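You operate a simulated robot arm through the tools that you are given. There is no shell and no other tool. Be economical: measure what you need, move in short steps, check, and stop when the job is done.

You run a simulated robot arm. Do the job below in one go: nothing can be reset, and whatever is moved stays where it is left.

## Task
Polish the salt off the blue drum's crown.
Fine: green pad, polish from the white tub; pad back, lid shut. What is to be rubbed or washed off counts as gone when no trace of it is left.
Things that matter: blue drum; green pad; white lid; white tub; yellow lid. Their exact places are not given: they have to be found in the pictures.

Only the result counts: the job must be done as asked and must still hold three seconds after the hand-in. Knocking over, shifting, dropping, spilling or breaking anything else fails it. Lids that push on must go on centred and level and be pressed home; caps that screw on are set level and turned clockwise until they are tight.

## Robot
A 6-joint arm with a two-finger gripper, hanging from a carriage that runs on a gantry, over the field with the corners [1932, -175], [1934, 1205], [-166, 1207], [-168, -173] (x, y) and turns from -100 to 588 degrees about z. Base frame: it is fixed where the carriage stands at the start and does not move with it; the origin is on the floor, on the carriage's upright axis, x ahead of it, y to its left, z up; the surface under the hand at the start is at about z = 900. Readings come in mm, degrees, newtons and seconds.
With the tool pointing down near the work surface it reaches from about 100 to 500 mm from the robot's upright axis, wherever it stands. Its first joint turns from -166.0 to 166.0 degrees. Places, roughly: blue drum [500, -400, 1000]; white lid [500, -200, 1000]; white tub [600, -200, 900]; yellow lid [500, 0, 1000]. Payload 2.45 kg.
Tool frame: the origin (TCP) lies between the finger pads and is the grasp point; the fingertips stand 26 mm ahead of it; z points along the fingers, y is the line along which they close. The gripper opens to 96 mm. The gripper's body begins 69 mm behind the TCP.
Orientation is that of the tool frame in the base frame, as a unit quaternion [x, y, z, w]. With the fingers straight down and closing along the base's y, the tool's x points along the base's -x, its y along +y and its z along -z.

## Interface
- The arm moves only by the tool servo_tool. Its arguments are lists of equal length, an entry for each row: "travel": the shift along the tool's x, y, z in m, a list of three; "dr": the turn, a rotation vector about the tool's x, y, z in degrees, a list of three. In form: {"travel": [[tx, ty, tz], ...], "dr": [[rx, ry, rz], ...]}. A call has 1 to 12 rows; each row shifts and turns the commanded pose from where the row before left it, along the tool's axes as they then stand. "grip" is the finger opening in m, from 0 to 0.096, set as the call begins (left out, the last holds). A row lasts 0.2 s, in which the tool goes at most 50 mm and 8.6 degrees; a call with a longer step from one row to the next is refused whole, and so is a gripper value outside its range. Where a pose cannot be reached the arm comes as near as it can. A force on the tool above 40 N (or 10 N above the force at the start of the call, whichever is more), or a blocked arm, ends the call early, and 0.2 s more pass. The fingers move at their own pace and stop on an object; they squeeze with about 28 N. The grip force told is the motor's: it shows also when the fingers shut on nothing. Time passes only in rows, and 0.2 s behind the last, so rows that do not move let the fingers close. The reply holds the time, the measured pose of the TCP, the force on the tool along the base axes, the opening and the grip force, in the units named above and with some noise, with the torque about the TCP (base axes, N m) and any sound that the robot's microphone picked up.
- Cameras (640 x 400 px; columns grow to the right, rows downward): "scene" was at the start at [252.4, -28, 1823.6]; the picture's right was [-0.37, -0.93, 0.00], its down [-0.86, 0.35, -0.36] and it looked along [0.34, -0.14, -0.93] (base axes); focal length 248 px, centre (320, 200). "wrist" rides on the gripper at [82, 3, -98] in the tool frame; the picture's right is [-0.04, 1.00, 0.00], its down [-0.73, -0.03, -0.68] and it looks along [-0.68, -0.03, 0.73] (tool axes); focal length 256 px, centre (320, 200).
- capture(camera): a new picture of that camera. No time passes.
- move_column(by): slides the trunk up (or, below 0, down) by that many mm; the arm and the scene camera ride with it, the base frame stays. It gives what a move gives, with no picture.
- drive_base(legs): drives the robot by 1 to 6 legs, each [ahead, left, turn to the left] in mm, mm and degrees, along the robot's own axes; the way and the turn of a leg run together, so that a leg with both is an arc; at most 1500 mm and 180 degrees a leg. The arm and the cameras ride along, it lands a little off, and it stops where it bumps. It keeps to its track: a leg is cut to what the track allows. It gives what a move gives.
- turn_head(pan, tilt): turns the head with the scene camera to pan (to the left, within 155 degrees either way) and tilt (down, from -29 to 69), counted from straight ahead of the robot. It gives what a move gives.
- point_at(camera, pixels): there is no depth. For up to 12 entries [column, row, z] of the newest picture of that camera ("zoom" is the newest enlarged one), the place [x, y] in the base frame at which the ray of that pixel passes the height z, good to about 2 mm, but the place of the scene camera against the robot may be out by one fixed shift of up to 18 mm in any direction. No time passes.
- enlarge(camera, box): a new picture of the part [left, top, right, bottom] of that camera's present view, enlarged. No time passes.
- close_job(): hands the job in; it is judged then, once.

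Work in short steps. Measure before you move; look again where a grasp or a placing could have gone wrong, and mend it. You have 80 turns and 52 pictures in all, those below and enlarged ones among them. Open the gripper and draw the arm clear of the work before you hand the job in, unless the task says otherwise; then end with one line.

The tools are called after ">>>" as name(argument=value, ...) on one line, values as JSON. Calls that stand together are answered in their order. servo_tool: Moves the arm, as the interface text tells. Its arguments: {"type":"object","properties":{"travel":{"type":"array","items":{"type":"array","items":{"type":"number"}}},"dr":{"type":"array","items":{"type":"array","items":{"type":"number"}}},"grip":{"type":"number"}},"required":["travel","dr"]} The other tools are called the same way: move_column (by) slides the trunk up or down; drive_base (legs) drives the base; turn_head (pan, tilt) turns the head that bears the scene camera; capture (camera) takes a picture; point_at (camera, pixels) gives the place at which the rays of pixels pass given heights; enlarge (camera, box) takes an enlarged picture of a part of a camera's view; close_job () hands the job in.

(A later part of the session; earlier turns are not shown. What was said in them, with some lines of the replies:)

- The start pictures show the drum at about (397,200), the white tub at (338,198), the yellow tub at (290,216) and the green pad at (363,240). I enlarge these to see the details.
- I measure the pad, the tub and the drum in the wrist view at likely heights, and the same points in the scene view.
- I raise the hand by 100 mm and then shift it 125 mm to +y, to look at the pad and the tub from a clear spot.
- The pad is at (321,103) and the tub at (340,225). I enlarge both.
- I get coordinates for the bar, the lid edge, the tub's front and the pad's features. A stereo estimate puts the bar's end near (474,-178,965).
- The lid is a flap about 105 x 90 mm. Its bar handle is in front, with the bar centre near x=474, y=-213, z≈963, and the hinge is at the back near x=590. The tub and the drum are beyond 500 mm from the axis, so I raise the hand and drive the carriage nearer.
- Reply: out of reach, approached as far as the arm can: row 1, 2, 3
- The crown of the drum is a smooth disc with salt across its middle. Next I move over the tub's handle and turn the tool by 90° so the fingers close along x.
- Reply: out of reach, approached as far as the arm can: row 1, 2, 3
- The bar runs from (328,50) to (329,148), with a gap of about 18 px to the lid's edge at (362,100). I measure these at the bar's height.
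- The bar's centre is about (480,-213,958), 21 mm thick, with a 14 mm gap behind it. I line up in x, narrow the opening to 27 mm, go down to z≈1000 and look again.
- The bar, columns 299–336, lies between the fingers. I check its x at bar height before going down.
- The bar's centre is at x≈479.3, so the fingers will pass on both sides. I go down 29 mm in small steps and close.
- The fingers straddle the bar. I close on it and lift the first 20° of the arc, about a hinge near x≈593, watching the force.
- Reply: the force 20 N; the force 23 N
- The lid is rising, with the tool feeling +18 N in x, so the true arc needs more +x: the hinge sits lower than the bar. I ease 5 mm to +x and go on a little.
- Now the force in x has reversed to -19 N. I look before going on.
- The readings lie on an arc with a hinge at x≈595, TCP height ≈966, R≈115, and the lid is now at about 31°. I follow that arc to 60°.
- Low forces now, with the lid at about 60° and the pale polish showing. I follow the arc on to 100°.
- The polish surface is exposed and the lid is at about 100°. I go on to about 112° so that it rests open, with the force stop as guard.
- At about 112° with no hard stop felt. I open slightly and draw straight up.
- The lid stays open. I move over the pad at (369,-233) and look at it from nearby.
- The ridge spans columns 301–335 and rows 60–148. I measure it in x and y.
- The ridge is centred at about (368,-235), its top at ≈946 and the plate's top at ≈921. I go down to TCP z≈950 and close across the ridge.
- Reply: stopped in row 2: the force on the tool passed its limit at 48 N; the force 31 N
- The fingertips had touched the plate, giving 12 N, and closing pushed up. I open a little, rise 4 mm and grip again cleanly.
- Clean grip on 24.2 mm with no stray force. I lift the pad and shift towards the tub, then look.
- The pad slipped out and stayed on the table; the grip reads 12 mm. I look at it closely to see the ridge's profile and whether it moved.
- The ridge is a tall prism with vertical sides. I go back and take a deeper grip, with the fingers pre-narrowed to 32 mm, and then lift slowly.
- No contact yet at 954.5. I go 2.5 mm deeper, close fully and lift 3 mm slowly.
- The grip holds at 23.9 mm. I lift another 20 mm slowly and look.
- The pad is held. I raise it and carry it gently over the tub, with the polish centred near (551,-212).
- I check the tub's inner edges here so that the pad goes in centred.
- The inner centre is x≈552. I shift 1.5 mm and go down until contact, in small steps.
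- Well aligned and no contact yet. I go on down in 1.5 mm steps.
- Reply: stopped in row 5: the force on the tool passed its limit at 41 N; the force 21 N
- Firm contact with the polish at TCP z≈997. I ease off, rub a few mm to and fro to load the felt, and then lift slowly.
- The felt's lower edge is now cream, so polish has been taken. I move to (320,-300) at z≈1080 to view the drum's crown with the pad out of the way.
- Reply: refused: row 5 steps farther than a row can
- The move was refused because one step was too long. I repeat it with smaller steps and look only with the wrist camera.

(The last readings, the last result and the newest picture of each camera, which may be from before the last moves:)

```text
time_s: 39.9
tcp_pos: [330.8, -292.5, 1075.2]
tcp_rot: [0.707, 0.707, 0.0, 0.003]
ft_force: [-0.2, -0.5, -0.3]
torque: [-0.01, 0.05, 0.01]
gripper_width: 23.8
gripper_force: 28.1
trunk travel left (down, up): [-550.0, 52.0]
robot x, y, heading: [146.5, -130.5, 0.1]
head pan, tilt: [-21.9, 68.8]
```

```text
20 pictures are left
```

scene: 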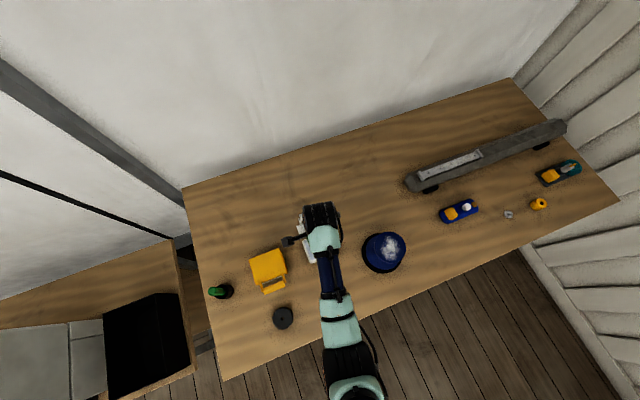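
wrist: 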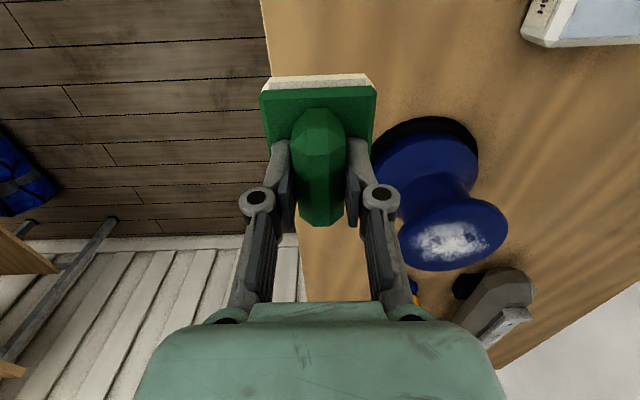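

The crown is at columns 400–508, rows 200–272. I enlarge it and measure.

>>> enlarge(camera="wrist", box=[380, 180, 540, 290])

>>> point_at(camera="zoom", pixels=[[80, 240, 1003], [512, 190, 1003], [290, 83, 1003], [310, 362, 1003], [130, 230, 1003], [430, 200, 1003], [290, 160, 1003], [300, 325, 1003]])

```text
3.64 times, centred on (460, 235) of wrist
```

zoom: 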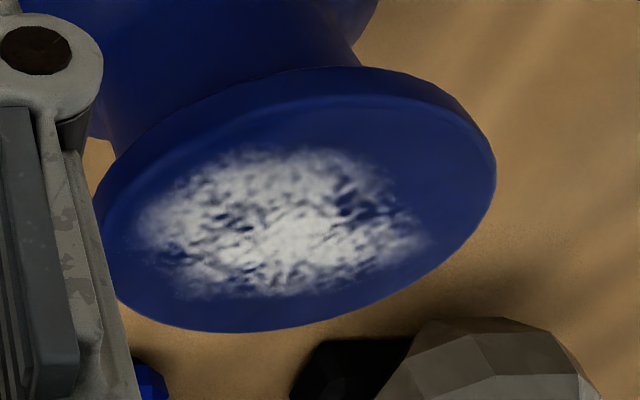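

```text
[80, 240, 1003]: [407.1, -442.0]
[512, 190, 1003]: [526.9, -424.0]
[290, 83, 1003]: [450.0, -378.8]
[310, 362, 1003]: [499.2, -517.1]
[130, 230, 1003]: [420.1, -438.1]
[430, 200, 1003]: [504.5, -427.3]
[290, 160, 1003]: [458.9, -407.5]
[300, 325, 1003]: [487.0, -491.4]
```

I measure the top face's edge points at two heights, to find its height from the circle's shape.

>>> point_at(camera="zoom", pixels=[[98, 225, 1003], [496, 165, 1003], [400, 75, 1003], [215, 330, 1003], [98, 225, 1020], [496, 165, 1020], [400, 75, 1020], [215, 330, 1020], [140, 235, 1020], [428, 220, 1020], [280, 150, 1020], [270, 297, 1020]])

```text
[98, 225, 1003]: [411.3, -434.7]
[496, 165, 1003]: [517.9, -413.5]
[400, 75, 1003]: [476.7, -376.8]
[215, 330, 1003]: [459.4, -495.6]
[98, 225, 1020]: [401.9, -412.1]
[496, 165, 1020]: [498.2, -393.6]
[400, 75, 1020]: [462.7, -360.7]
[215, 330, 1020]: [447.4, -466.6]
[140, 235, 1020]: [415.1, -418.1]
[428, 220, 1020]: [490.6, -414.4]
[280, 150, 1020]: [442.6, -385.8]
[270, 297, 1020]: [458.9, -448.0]
```

The crown is at about (453,-418), radius ≈50, height ≈1016, with salt within roughly 38 mm of the middle. I rise 20 mm and carry the pad over it.

>>> servo_tool(travel=[[0, 0, -0.02], [-0.02, 0.02, 0], [-0.027, 0.026, 0], [-0.027, 0.026, 0], [-0.027, 0.026, 0], [-0.027, 0.026, 0], [0, 0, 0]], dr=[[0, 0, 0], [0, 0, 0], [0, 0, 0], [0, 0, 0], [0, 0, 0], [0, 0, 0], [0, 0, 0]])

>>> capture(camera="wrist")

```text
time_s: 41.5
tcp_pos: [452.0, -421.5, 1095.9]
tcp_rot: [0.707, 0.707, 0.0, 0.003]
ft_force: [0.7, 0.1, -0.6]
torque: [0.01, -0.03, 0.01]
gripper_width: 24.3
gripper_force: 28.1
trunk travel left (down, up): [-550.0, 52.0]
robot x, y, heading: [151.2, -129.2, -0.3]
head pan, tilt: [-21.9, 68.8]
```

```text
18 pictures are left
```

wrist: 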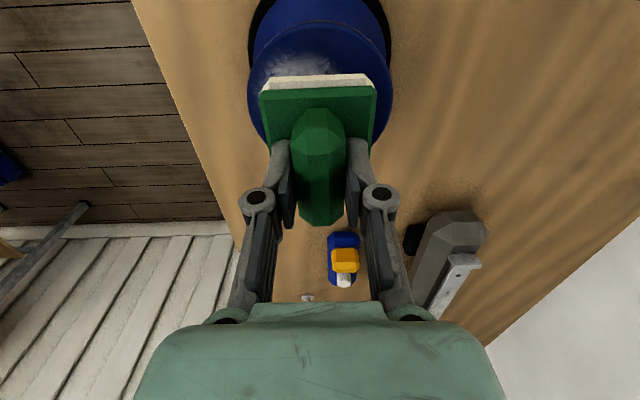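

The crown spans columns 248–391. I measure its edges at z=1016.

>>> point_at(camera="wrist", pixels=[[248, 90, 1016], [391, 90, 1016], [318, 14, 1016], [248, 90, 1005], [391, 90, 1005], [318, 14, 1005], [258, 72, 1016], [335, 70, 1016]])

```text
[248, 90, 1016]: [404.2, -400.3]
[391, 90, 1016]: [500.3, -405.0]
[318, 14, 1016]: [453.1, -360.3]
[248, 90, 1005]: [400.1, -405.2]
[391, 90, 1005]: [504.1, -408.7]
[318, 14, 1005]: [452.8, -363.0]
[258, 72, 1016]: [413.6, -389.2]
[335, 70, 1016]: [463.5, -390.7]
```

I centre on (452,-415) and go down to meet the crown, expecting contact near TCP z≈1070.

>>> servo_tool(travel=[[0.006, 0, 0.01], [0, 0, 0.006], [0, 0, 0.002], [0, 0, 0.002], [0, 0, 0.0015], [0, 0, 0.0015], [0, 0, 0.0015], [0, 0, 0]], dr=[[0, 0, 0], [0, 0, 0], [0, 0, 0], [0, 0, 0], [0, 0, 0], [0, 0, 0], [0, 0, 0], [0, 0, 0]])

```text
time_s: 43.1
tcp_pos: [453.4, -415.3, 1075.4]
tcp_rot: [0.707, 0.707, 0.0, 0.004]
ft_force: [-4.1, 3.5, 17.9]
torque: [0.35, 0.19, -0.03]
gripper_width: 24.1
gripper_force: 28.0
trunk travel left (down, up): [-550.0, 52.0]
robot x, y, heading: [148.5, -128.6, -0.1]
head pan, tilt: [-21.9, 68.8]
stopped in row 7: the force on the tool passed its limit at 44 N (the readings are from after the stop); the commanded pose is now the measured one
```

Contact at z≈1075. I ease 1 mm and start rubbing along x with a light press, checking the force.

>>> servo_tool(travel=[[0, 0, -0.0005], [0, 0.012, 0], [0, 0.012, 0], [0, -0.012, 0], [0, -0.012, 0], [0, -0.012, 0], [0, -0.012, 0], [0, 0.012, 0], [0, 0.012, 0]], dr=[[0, 0, 0], [0, 0, 0], [0, 0, 0], [0, 0, 0], [0, 0, 0], [0, 0, 0], [0, 0, 0], [0, 0, 0], [0, 0, 0]])

```text
time_s: 44.9
tcp_pos: [434.1, -415.6, 1075.8]
tcp_rot: [0.708, 0.706, -0.002, 0.003]
ft_force: [-3.8, 0.8, 13.2]
torque: [0.03, 0.14, -0.01]
gripper_width: 23.8
gripper_force: 27.7
trunk travel left (down, up): [-550.0, 52.0]
robot x, y, heading: [147.9, -126.2, -0.0]
head pan, tilt: [-21.9, 68.8]
stopped in row 8: the force on the tool passed its limit at 45 N (the readings are from after the stop); the commanded pose is now the measured one
```

The force peaks at reversals. I ease a further 0.5 mm and rub on in a raster with smaller steps.

>>> servo_tool(travel=[[0, 0, -0.0005], [0, 0.008, 0], [0, 0.008, 0], [0, 0.008, 0], [0, 0.008, 0], [0, 0.008, 0], [0.008, 0, 0], [0.008, -0.004, 0], [0, -0.008, 0], [0, -0.008, 0], [0, -0.008, 0], [0, -0.008, 0]], dr=[[0, 0, 0], [0, 0, 0], [0, 0, 0], [0, 0, 0], [0, 0, 0], [0, 0, 0], [0, 0, 0], [0, 0, 0], [0, 0, 0], [0, 0, 0], [0, 0, 0], [0, 0, 0]])

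```text
time_s: 47.5
tcp_pos: [439.9, -398.7, 1076.8]
tcp_rot: [0.709, 0.705, 0.0, 0.003]
ft_force: [4.8, -0.2, 16.8]
torque: [-0.09, -0.14, 0.03]
gripper_width: 23.8
gripper_force: 28.2
trunk travel left (down, up): [-550.0, 52.0]
robot x, y, heading: [150.2, -129.2, -0.2]
head pan, tilt: [-21.9, 68.8]
```

That ran through at about 17 N. I go on with a raster to the -y side.

>>> servo_tool(travel=[[-0.008, -0.006, 0], [-0.008, 0, 0], [-0.008, 0.008, 0], [-0.008, 0.008, 0], [-0.004, 0.008, 0], [0, 0.008, 0], [0, 0.008, 0], [-0.006, 0, 0], [0, -0.01, 0], [0, -0.01, 0], [0, -0.01, 0], [0, -0.01, 0]], dr=[[0, 0, 0], [0, 0, 0], [0, 0, 0], [0, 0, 0], [0, 0, 0], [0, 0, 0], [0, 0, 0], [0, 0, 0], [0, 0, 0], [0, 0, 0], [0, 0, 0], [0, 0, 0]])

>>> servo_tool(travel=[[0.008, 0.008, 0], [0.008, 0.008, 0], [0.004, 0.008, 0], [0, 0.008, 0], [0, 0.008, 0], [0.008, 0, 0], [0.008, -0.008, 0], [0, -0.01, 0], [0, -0.01, 0], [0, -0.01, 0], [-0.004, -0.004, 0], [-0.004, 0, 0]], dr=[[0, 0, 0], [0, 0, 0], [0, 0, 0], [0, 0, 0], [0, 0, 0], [0, 0, 0], [0, 0, 0], [0, 0, 0], [0, 0, 0], [0, 0, 0], [0, 0, 0], [0, 0, 0]])

```text
time_s: 50.1
tcp_pos: [433.0, -440.1, 1076.5]
tcp_rot: [0.709, 0.706, -0.001, 0.002]
ft_force: [0.6, -0.4, 3.6]
torque: [0.04, -0.04, 0.01]
gripper_width: 24.1
gripper_force: 28.3
trunk travel left (down, up): [-550.0, 52.0]
robot x, y, heading: [149.2, -128.8, -0.2]
head pan, tilt: [-21.9, 68.8]
```

```text
time_s: 52.7
tcp_pos: [430.5, -412.0, 1076.2]
tcp_rot: [0.708, 0.706, 0.0, 0.003]
ft_force: [-1.0, 6.6, 19.8]
torque: [0.11, 0.04, -0.01]
gripper_width: 24.1
gripper_force: 28.1
trunk travel left (down, up): [-550.0, 52.0]
robot x, y, heading: [144.0, -132.2, -0.1]
head pan, tilt: [-21.9, 68.8]
```

I lift and draw back to the earlier viewing place to inspect the crown.

>>> servo_tool(travel=[[0, 0, -0.005], [0, 0, -0.015], [0.02, -0.02, 0], [0.025, -0.02, 0], [0.025, -0.02, 0], [0.025, -0.02, 0], [0.025, -0.02, 0], [0, 0, 0]], dr=[[0, 0, 0], [0, 0, 0], [0, 0, 0], [0, 0, 0], [0, 0, 0], [0, 0, 0], [0, 0, 0], [0, 0, 0]])

>>> enlarge(camera="wrist", box=[370, 160, 550, 290])

```text
time_s: 54.5
tcp_pos: [329.7, -290.6, 1095.3]
tcp_rot: [0.708, 0.706, -0.001, 0.002]
ft_force: [-0.2, -0.5, -0.7]
torque: [-0.02, 0.04, 0.01]
gripper_width: 24.2
gripper_force: 27.7
trunk travel left (down, up): [-550.0, 52.0]
robot x, y, heading: [149.1, -133.1, 0.1]
head pan, tilt: [-21.9, 68.8]
```

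```text
3.08 times, centred on (460, 225) of wrist
```

zoom: 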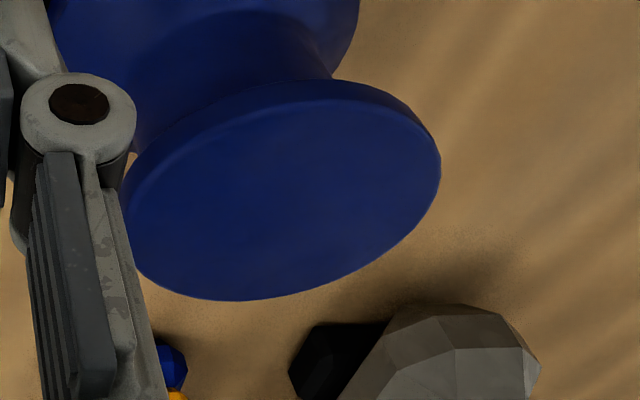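

The crown looks clean. I check it also from above with the scene camera, with a tight enlargement.

>>> enlarge(camera="scene", box=[355, 225, 415, 275])

```text
8.00 times, centred on (385, 250) of scene
```

zoom: 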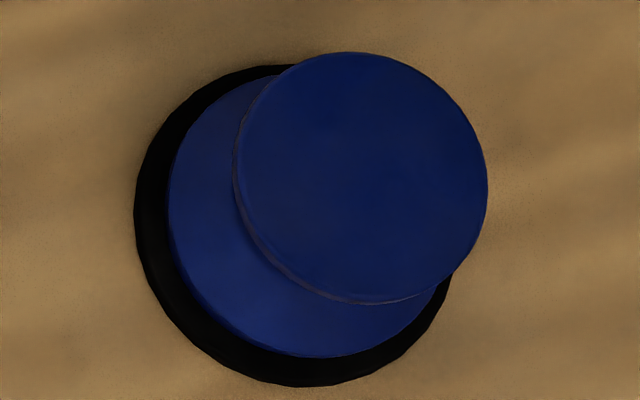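

No salt is left. Now I take the pad back to (368.5,-234.5) and lower it to just above the table.

>>> servo_tool(travel=[[0.028, 0.019, 0], [0.0285, 0.0195, 0], [0, 0, 0.035], [0, 0, 0.04], [0, 0, 0.035], [0, 0, 0.02], [0, 0, 0]], dr=[[0, 0, 0], [0, 0, 0], [0, 0, 0], [0, 0, 0], [0, 0, 0], [0, 0, 0], [0, 0, 0]])

```text
time_s: 56.1
tcp_pos: [368.4, -236.3, 965.5]
tcp_rot: [0.708, 0.706, -0.002, 0.003]
ft_force: [-0.7, 0.0, 0.2]
torque: [-0.01, 0.0, 0.03]
gripper_width: 23.8
gripper_force: 28.1
trunk travel left (down, up): [-550.0, 52.0]
robot x, y, heading: [143.9, -132.9, 0.0]
head pan, tilt: [-21.9, 68.8]
```

>>> servo_tool(travel=[[0.001, 0, 0.004], [0, 0, 0.003], [0, 0, 0.002], [0, 0, 0.0015], [0, 0, 0]], dr=[[0, 0, 0], [0, 0, 0], [0, 0, 0], [0, 0, 0], [0, 0, 0]])

>>> capture(camera="wrist")

```text
time_s: 57.3
tcp_pos: [369.5, -236.0, 955.1]
tcp_rot: [0.708, 0.706, -0.002, 0.002]
ft_force: [-0.9, -1.2, -0.8]
torque: [0.01, 0.0, 0.01]
gripper_width: 24.0
gripper_force: 27.7
trunk travel left (down, up): [-550.0, 52.0]
robot x, y, heading: [147.0, -132.3, -0.0]
head pan, tilt: [-21.9, 68.8]
```

```text
15 pictures are left
```

wrist: 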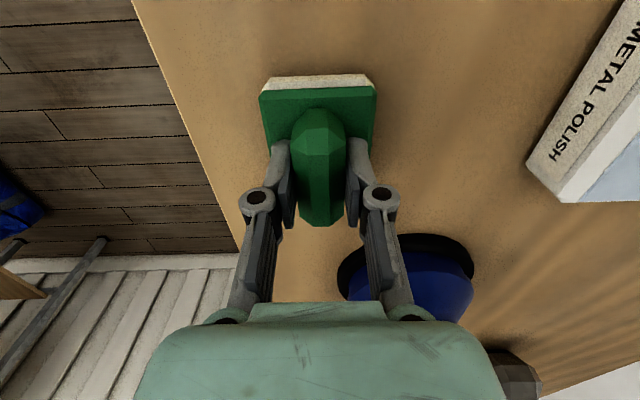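

Close to the table with no contact yet (expected near 951). I go on down by small steps.

>>> servo_tool(travel=[[0, 0, 0.001], [0, 0, 0.001], [0, 0, 0.001], [0, 0, 0]], dr=[[0, 0, 0], [0, 0, 0], [0, 0, 0], [0, 0, 0]])

```text
time_s: 58.3
tcp_pos: [369.3, -235.0, 952.0]
tcp_rot: [0.709, 0.706, -0.001, 0.003]
ft_force: [-4.8, 3.5, 25.3]
torque: [0.25, 0.21, 0.03]
gripper_width: 24.1
gripper_force: 28.1
trunk travel left (down, up): [-550.0, 52.0]
robot x, y, heading: [144.9, -134.5, 0.0]
head pan, tilt: [-21.9, 68.8]
```

The pad rests on the table (25 N at 952). I ease 1 mm, open a little and rise slowly.

>>> servo_tool(travel=[[0, 0, -0.001], [0, 0, 0], [0, 0, 0]], dr=[[0, 0, 0], [0, 0, 0], [0, 0, 0]])

>>> servo_tool(travel=[[0, 0, 0], [0, 0, 0], [0, 0, -0.005], [0, 0, -0.02], [0, 0, -0.04], [0, 0, -0.04], [0, 0, 0]], dr=[[0, 0, 0], [0, 0, 0], [0, 0, 0], [0, 0, 0], [0, 0, 0], [0, 0, 0], [0, 0, 0]], grip=0.038)

>>> capture(camera="wrist")

```text
time_s: 59.1
tcp_pos: [369.2, -235.4, 951.9]
tcp_rot: [0.708, 0.706, -0.001, 0.002]
ft_force: [-2.0, 2.5, 15.2]
torque: [0.13, 0.08, -0.01]
gripper_width: 23.9
gripper_force: 28.0
trunk travel left (down, up): [-550.0, 52.0]
robot x, y, heading: [146.7, -130.6, 0.1]
head pan, tilt: [-21.9, 68.8]
```

```text
time_s: 60.7
tcp_pos: [369.3, -235.5, 1056.9]
tcp_rot: [0.708, 0.706, -0.001, 0.002]
ft_force: [-0.2, -0.3, 0.2]
torque: [0.01, 0.01, 0.0]
gripper_width: 38.2
gripper_force: 0.0
trunk travel left (down, up): [-550.0, 52.0]
robot x, y, heading: [146.4, -128.3, 0.2]
head pan, tilt: [-21.9, 68.8]
```

```text
14 pictures are left
```

wrist: 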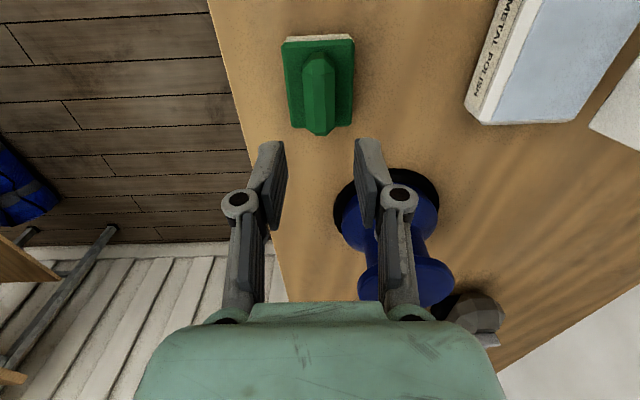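

The pad lies back at its place. Next I carry the open fingers above the lid's bar at (637,-214), z≈1112.

>>> servo_tool(travel=[[0, 0, -0.03], [0, 0, -0.025], [0.021, 0.042, 0], [0, 0.045, 0], [0, 0.045, 0], [0, 0.045, 0], [0, 0.045, 0], [0, 0.0455, 0], [0, 0, 0]], dr=[[0, 0, 0], [0, 0, 0], [0, 0, 0], [0, 0, 0], [0, 0, 0], [0, 0, 0], [0, 0, 0], [0, 0, 0], [0, 0, 0]])

>>> capture(camera="wrist")

```text
time_s: 62.7
tcp_pos: [636.5, -216.3, 1113.0]
tcp_rot: [0.708, 0.706, -0.002, 0.003]
ft_force: [-0.7, 0.4, 0.2]
torque: [0.01, -0.02, 0.01]
gripper_width: 37.9
gripper_force: 0.1
trunk travel left (down, up): [-550.0, 52.0]
robot x, y, heading: [146.4, -130.2, -0.1]
head pan, tilt: [-21.9, 68.8]
```

```text
13 pictures are left
```

wrist: 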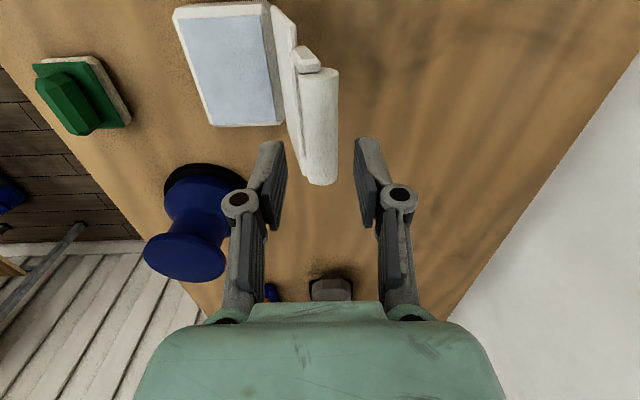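

The view matches the one after release, with the bar between the fingers. I go down to z≈1072 and close on it.

>>> servo_tool(travel=[[0.001, 0, 0.015], [0, 0, 0.015], [0, 0, 0.011], [0, 0, 0]], dr=[[0, 0, 0], [0, 0, 0], [0, 0, 0], [0, 0, 0]], grip=0.032)

>>> servo_tool(travel=[[0, 0, 0], [0, 0, 0], [0, 0, 0]], dr=[[0, 0, 0], [0, 0, 0], [0, 0, 0]], grip=0.015)

>>> capture(camera="wrist")

```text
time_s: 63.7
tcp_pos: [635.4, -213.4, 1071.3]
tcp_rot: [0.709, 0.706, -0.001, 0.002]
ft_force: [0.2, 0.7, 1.6]
torque: [-0.02, -0.02, 0.03]
gripper_width: 32.0
gripper_force: 0.2
trunk travel left (down, up): [-550.0, 52.0]
robot x, y, heading: [149.6, -128.6, 0.2]
head pan, tilt: [-21.9, 68.8]
```

```text
time_s: 64.5
tcp_pos: [636.0, -213.7, 1072.7]
tcp_rot: [0.708, 0.706, -0.001, 0.003]
ft_force: [0.4, -0.5, -0.2]
torque: [-0.03, -0.01, 0.12]
gripper_width: 20.6
gripper_force: 45.5
trunk travel left (down, up): [-550.0, 52.0]
robot x, y, heading: [149.2, -127.3, 0.1]
head pan, tilt: [-21.9, 68.8]
```

```text
12 pictures are left
```

wrist: 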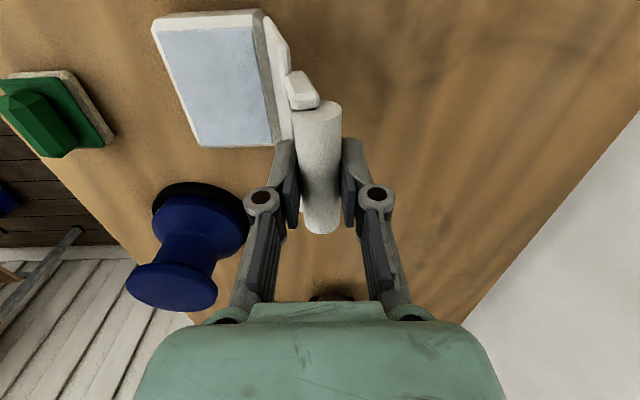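

The bar is held again at 20.6 mm. I follow the arc back to about 47°.

>>> servo_tool(travel=[[0, -0.0114, -0.0041], [0, -0.0158, -0.003], [0, -0.014, -0.0009], [0, -0.016, 0.0011], [0, -0.0138, 0.0028], [0, -0.0151, 0.0052], [0, -0.0126, 0.0063], [0, -0.0117, 0.0078], [0, -0.0092, 0.0077], [0, 0, 0]], dr=[[0, 0, 0], [0, 0, 0], [0, 0, 0], [0, 0, 0], [0, 0, 0], [0, 0, 0], [0, 0, 0], [0, 0, 0], [0, 0, 0], [0, 0, 0]])

```text
time_s: 66.7
tcp_pos: [515.6, -213.7, 1048.6]
tcp_rot: [0.708, 0.706, -0.001, 0.002]
ft_force: [3.4, 1.8, -0.8]
torque: [0.03, -0.22, 0.12]
gripper_width: 20.7
gripper_force: 45.4
trunk travel left (down, up): [-550.0, 52.0]
robot x, y, heading: [148.8, -128.2, 0.1]
head pan, tilt: [-21.9, 68.8]
```

Low forces. I continue down to about 9°.

>>> servo_tool(travel=[[0, -0.0097, 0.0102], [0, -0.0084, 0.0113], [0, -0.0069, 0.0122], [0, -0.0053, 0.013], [0, -0.0034, 0.0115], [0, -0.0015, 0.0079], [0, 0, 0]], dr=[[0, 0, 0], [0, 0, 0], [0, 0, 0], [0, 0, 0], [0, 0, 0], [0, 0, 0], [0, 0, 0]])

>>> capture(camera="wrist")

```text
time_s: 68.3
tcp_pos: [482.9, -214.2, 984.1]
tcp_rot: [0.708, 0.706, -0.001, 0.002]
ft_force: [5.7, -2.3, -0.7]
torque: [-0.31, -0.24, 0.15]
gripper_width: 20.4
gripper_force: 45.4
trunk travel left (down, up): [-550.0, 52.0]
robot x, y, heading: [149.4, -130.0, 0.1]
head pan, tilt: [-21.9, 68.8]
```

```text
11 pictures are left
```

wrist: 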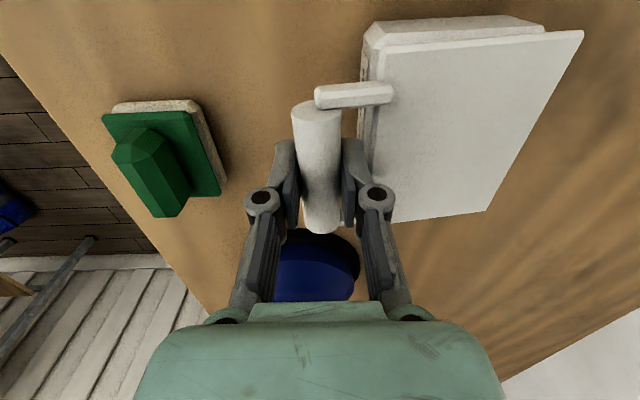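

The lid is nearly shut. I bring it the last ~10 mm down in small steps until it meets the rim.

>>> servo_tool(travel=[[0, -0.0005, 0.003], [0, 0, 0.003], [0, 0, 0.002], [0, 0, 0.0015], [0, 0, 0.0015], [0, 0, 0.001], [0, 0, 0]], dr=[[0, 0, 0], [0, 0, 0], [0, 0, 0], [0, 0, 0], [0, 0, 0], [0, 0, 0], [0, 0, 0]])

```text
time_s: 69.9
tcp_pos: [479.4, -214.4, 969.7]
tcp_rot: [0.708, 0.706, -0.002, 0.001]
ft_force: [-3.7, -2.1, 0.8]
torque: [-0.29, -0.02, 0.13]
gripper_width: 20.6
gripper_force: 45.1
trunk travel left (down, up): [-550.0, 52.0]
robot x, y, heading: [146.9, -127.6, -0.0]
head pan, tilt: [-21.9, 68.8]
```

No resistance yet at 969.7. I go down further in 1 mm steps.

>>> servo_tool(travel=[[0, 0, 0.001], [0, 0, 0.001], [0, 0, 0.001], [0, 0, 0.001], [0, 0, 0]], dr=[[0, 0, 0], [0, 0, 0], [0, 0, 0], [0, 0, 0], [0, 0, 0]])

>>> enlarge(camera="wrist", box=[280, 10, 600, 230])

```text
time_s: 71.1
tcp_pos: [479.3, -213.9, 965.7]
tcp_rot: [0.707, 0.707, -0.001, 0.002]
ft_force: [-11.0, 0.9, 11.4]
torque: [0.02, 0.04, 0.13]
gripper_width: 20.1
gripper_force: 45.4
trunk travel left (down, up): [-550.0, 52.0]
robot x, y, heading: [149.7, -128.7, -0.2]
head pan, tilt: [-21.9, 68.8]
```

```text
1.82 times, centred on (440, 120) of wrist
```

zoom: 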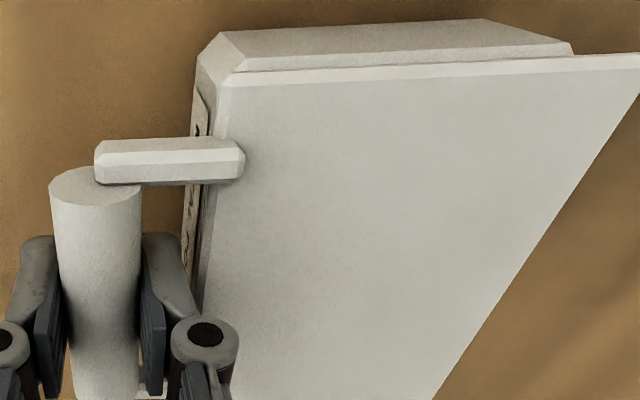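

The lid meets the rim (11 N). I release with a small opening, rise straight up and look.

>>> servo_tool(travel=[[0, 0, -0.0005], [0, 0, 0], [0, 0, -0.005], [0, 0, -0.02], [0, 0, -0.035], [0, 0, 0]], dr=[[0, 0, 0], [0, 0, 0], [0, 0, 0], [0, 0, 0], [0, 0, 0], [0, 0, 0]], grip=0.027)

>>> enlarge(camera="wrist", box=[280, 0, 560, 180])

```text
time_s: 72.5
tcp_pos: [481.7, -213.2, 1027.2]
tcp_rot: [0.709, 0.706, -0.001, 0.003]
ft_force: [0.7, 0.2, 0.3]
torque: [-0.02, 0.02, 0.02]
gripper_width: 26.6
gripper_force: 0.1
trunk travel left (down, up): [-550.0, 52.0]
robot x, y, heading: [149.2, -130.7, -0.0]
head pan, tilt: [-21.9, 68.8]
```

```text
2.22 times, centred on (420, 90) of wrist
```

zoom: 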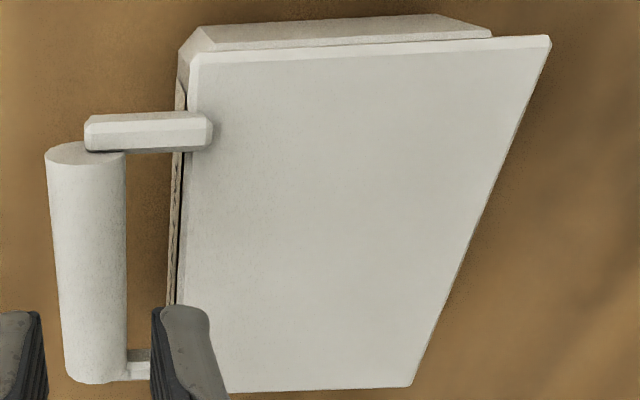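

The lid lies flat. To make sure it is home, I press gently on its front part with the closed fingers at x≈522.

>>> servo_tool(travel=[[0, 0.02, 0], [0, 0.02, 0], [0, 0, 0.015], [0, 0, 0.012], [0, 0, 0.004], [0, 0, 0]], dr=[[0, 0, 0], [0, 0, 0], [0, 0, 0], [0, 0, 0], [0, 0, 0], [0, 0, 0]], grip=0.0)

>>> servo_tool(travel=[[0, 0, 0.0015], [0, 0, 0.0015], [0, 0, 0.0015], [0, 0, 0.0015], [0, 0, 0.0015], [0, 0, 0.0015], [0, 0, 0.0015], [0, 0, 0.0015]], dr=[[0, 0, 0], [0, 0, 0], [0, 0, 0], [0, 0, 0], [0, 0, 0], [0, 0, 0], [0, 0, 0], [0, 0, 0]])

```text
time_s: 73.9
tcp_pos: [520.2, -214.4, 995.2]
tcp_rot: [0.708, 0.706, -0.001, 0.002]
ft_force: [-0.4, 0.9, 0.3]
torque: [0.0, -0.01, 0.02]
gripper_width: 0.0
gripper_force: 27.8
trunk travel left (down, up): [-550.0, 52.0]
robot x, y, heading: [145.5, -131.7, 0.3]
head pan, tilt: [-21.9, 68.8]
```

```text
time_s: 75.7
tcp_pos: [521.0, -213.1, 982.3]
tcp_rot: [0.709, 0.706, -0.002, 0.003]
ft_force: [0.2, -0.6, -0.2]
torque: [0.01, 0.0, -0.03]
gripper_width: 0.0
gripper_force: 28.4
trunk travel left (down, up): [-550.0, 52.0]
robot x, y, heading: [145.8, -128.7, -0.2]
head pan, tilt: [-21.9, 68.8]
```

>>> servo_tool(travel=[[0, 0, 0.0015], [0, 0, 0.0015], [0, 0, 0.0015], [0, 0, 0.0015], [0, 0, 0.0015], [0, 0, 0.0015], [0, 0, 0.0015], [0, 0, 0]], dr=[[0, 0, 0], [0, 0, 0], [0, 0, 0], [0, 0, 0], [0, 0, 0], [0, 0, 0], [0, 0, 0], [0, 0, 0]])

```text
time_s: 77.0
tcp_pos: [520.3, -213.4, 978.5]
tcp_rot: [0.708, 0.706, -0.001, 0.003]
ft_force: [-11.3, 0.7, 28.4]
torque: [0.22, 0.24, 0.09]
gripper_width: 6.1
gripper_force: 28.4
trunk travel left (down, up): [-550.0, 52.0]
robot x, y, heading: [146.4, -130.4, -0.3]
head pan, tilt: [-21.9, 68.8]
stopped in row 6: the force on the tool passed its limit at 44 N (the readings are from after the stop); the commanded pose is now the measured one
```

The lid bears firmly at 44 N, so it is shut. I draw up, open the fingers, move clear and look.

>>> servo_tool(travel=[[0, 0, -0.005], [0, 0, -0.03], [0, 0, -0.04], [0, -0.04, -0.03], [0, -0.045, 0], [0, -0.045, 0], [0, -0.04, 0], [0, 0, 0]], dr=[[0, 0, 0], [0, 0, 0], [0, 0, 0], [0, 0, 0], [0, 0, 0], [0, 0, 0], [0, 0, 0], [0, 0, 0]], grip=0.06)

>>> capture(camera="wrist")

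>>> enlarge(camera="scene", box=[230, 200, 430, 325])

```text
time_s: 78.8
tcp_pos: [349.1, -211.4, 1085.4]
tcp_rot: [0.708, 0.706, -0.001, 0.002]
ft_force: [0.3, 0.3, -0.8]
torque: [0.02, 0.0, -0.01]
gripper_width: 59.9
gripper_force: 0.1
trunk travel left (down, up): [-550.0, 52.0]
robot x, y, heading: [147.4, -129.0, -0.1]
head pan, tilt: [-21.9, 68.8]
```

```text
8 pictures are left
```

wrist: 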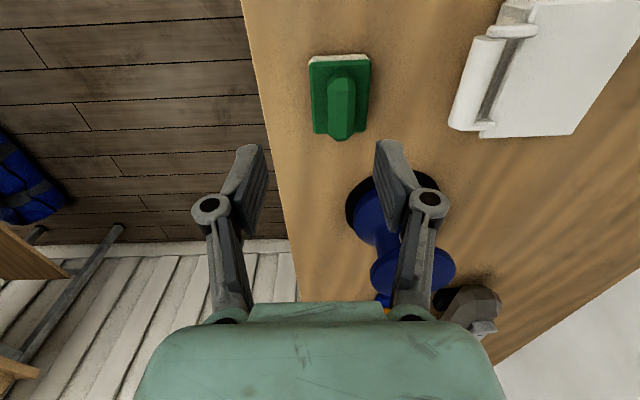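

```text
3.20 times, centred on (330, 262) of scene
```

zoom: 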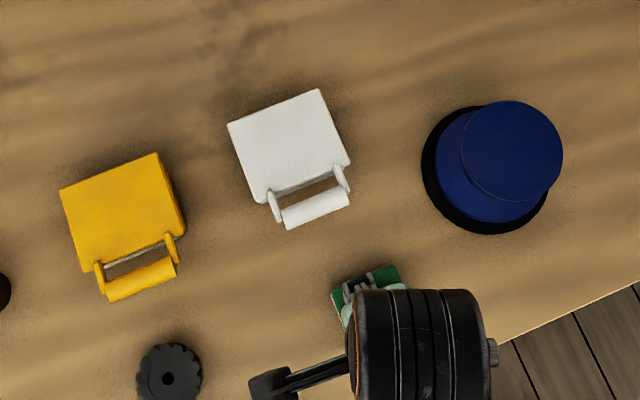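

The lid is shut, the crown is clean, the pad lies at its place and the arm is clear with open fingers. I hand in.

>>> close_job()

```text
The job is handed in.
```

I polished the salt off the blue drum's crown with the green pad and polish from the white tub. In the pictures after rubbing no trace of salt shows, the pad is back at its place on the table, and the white lid is shut and pressed home. The pad slipped out of the fingers on the first lift but stayed where it lay. The job is handed in, with the arm drawn clear and the fingers open.
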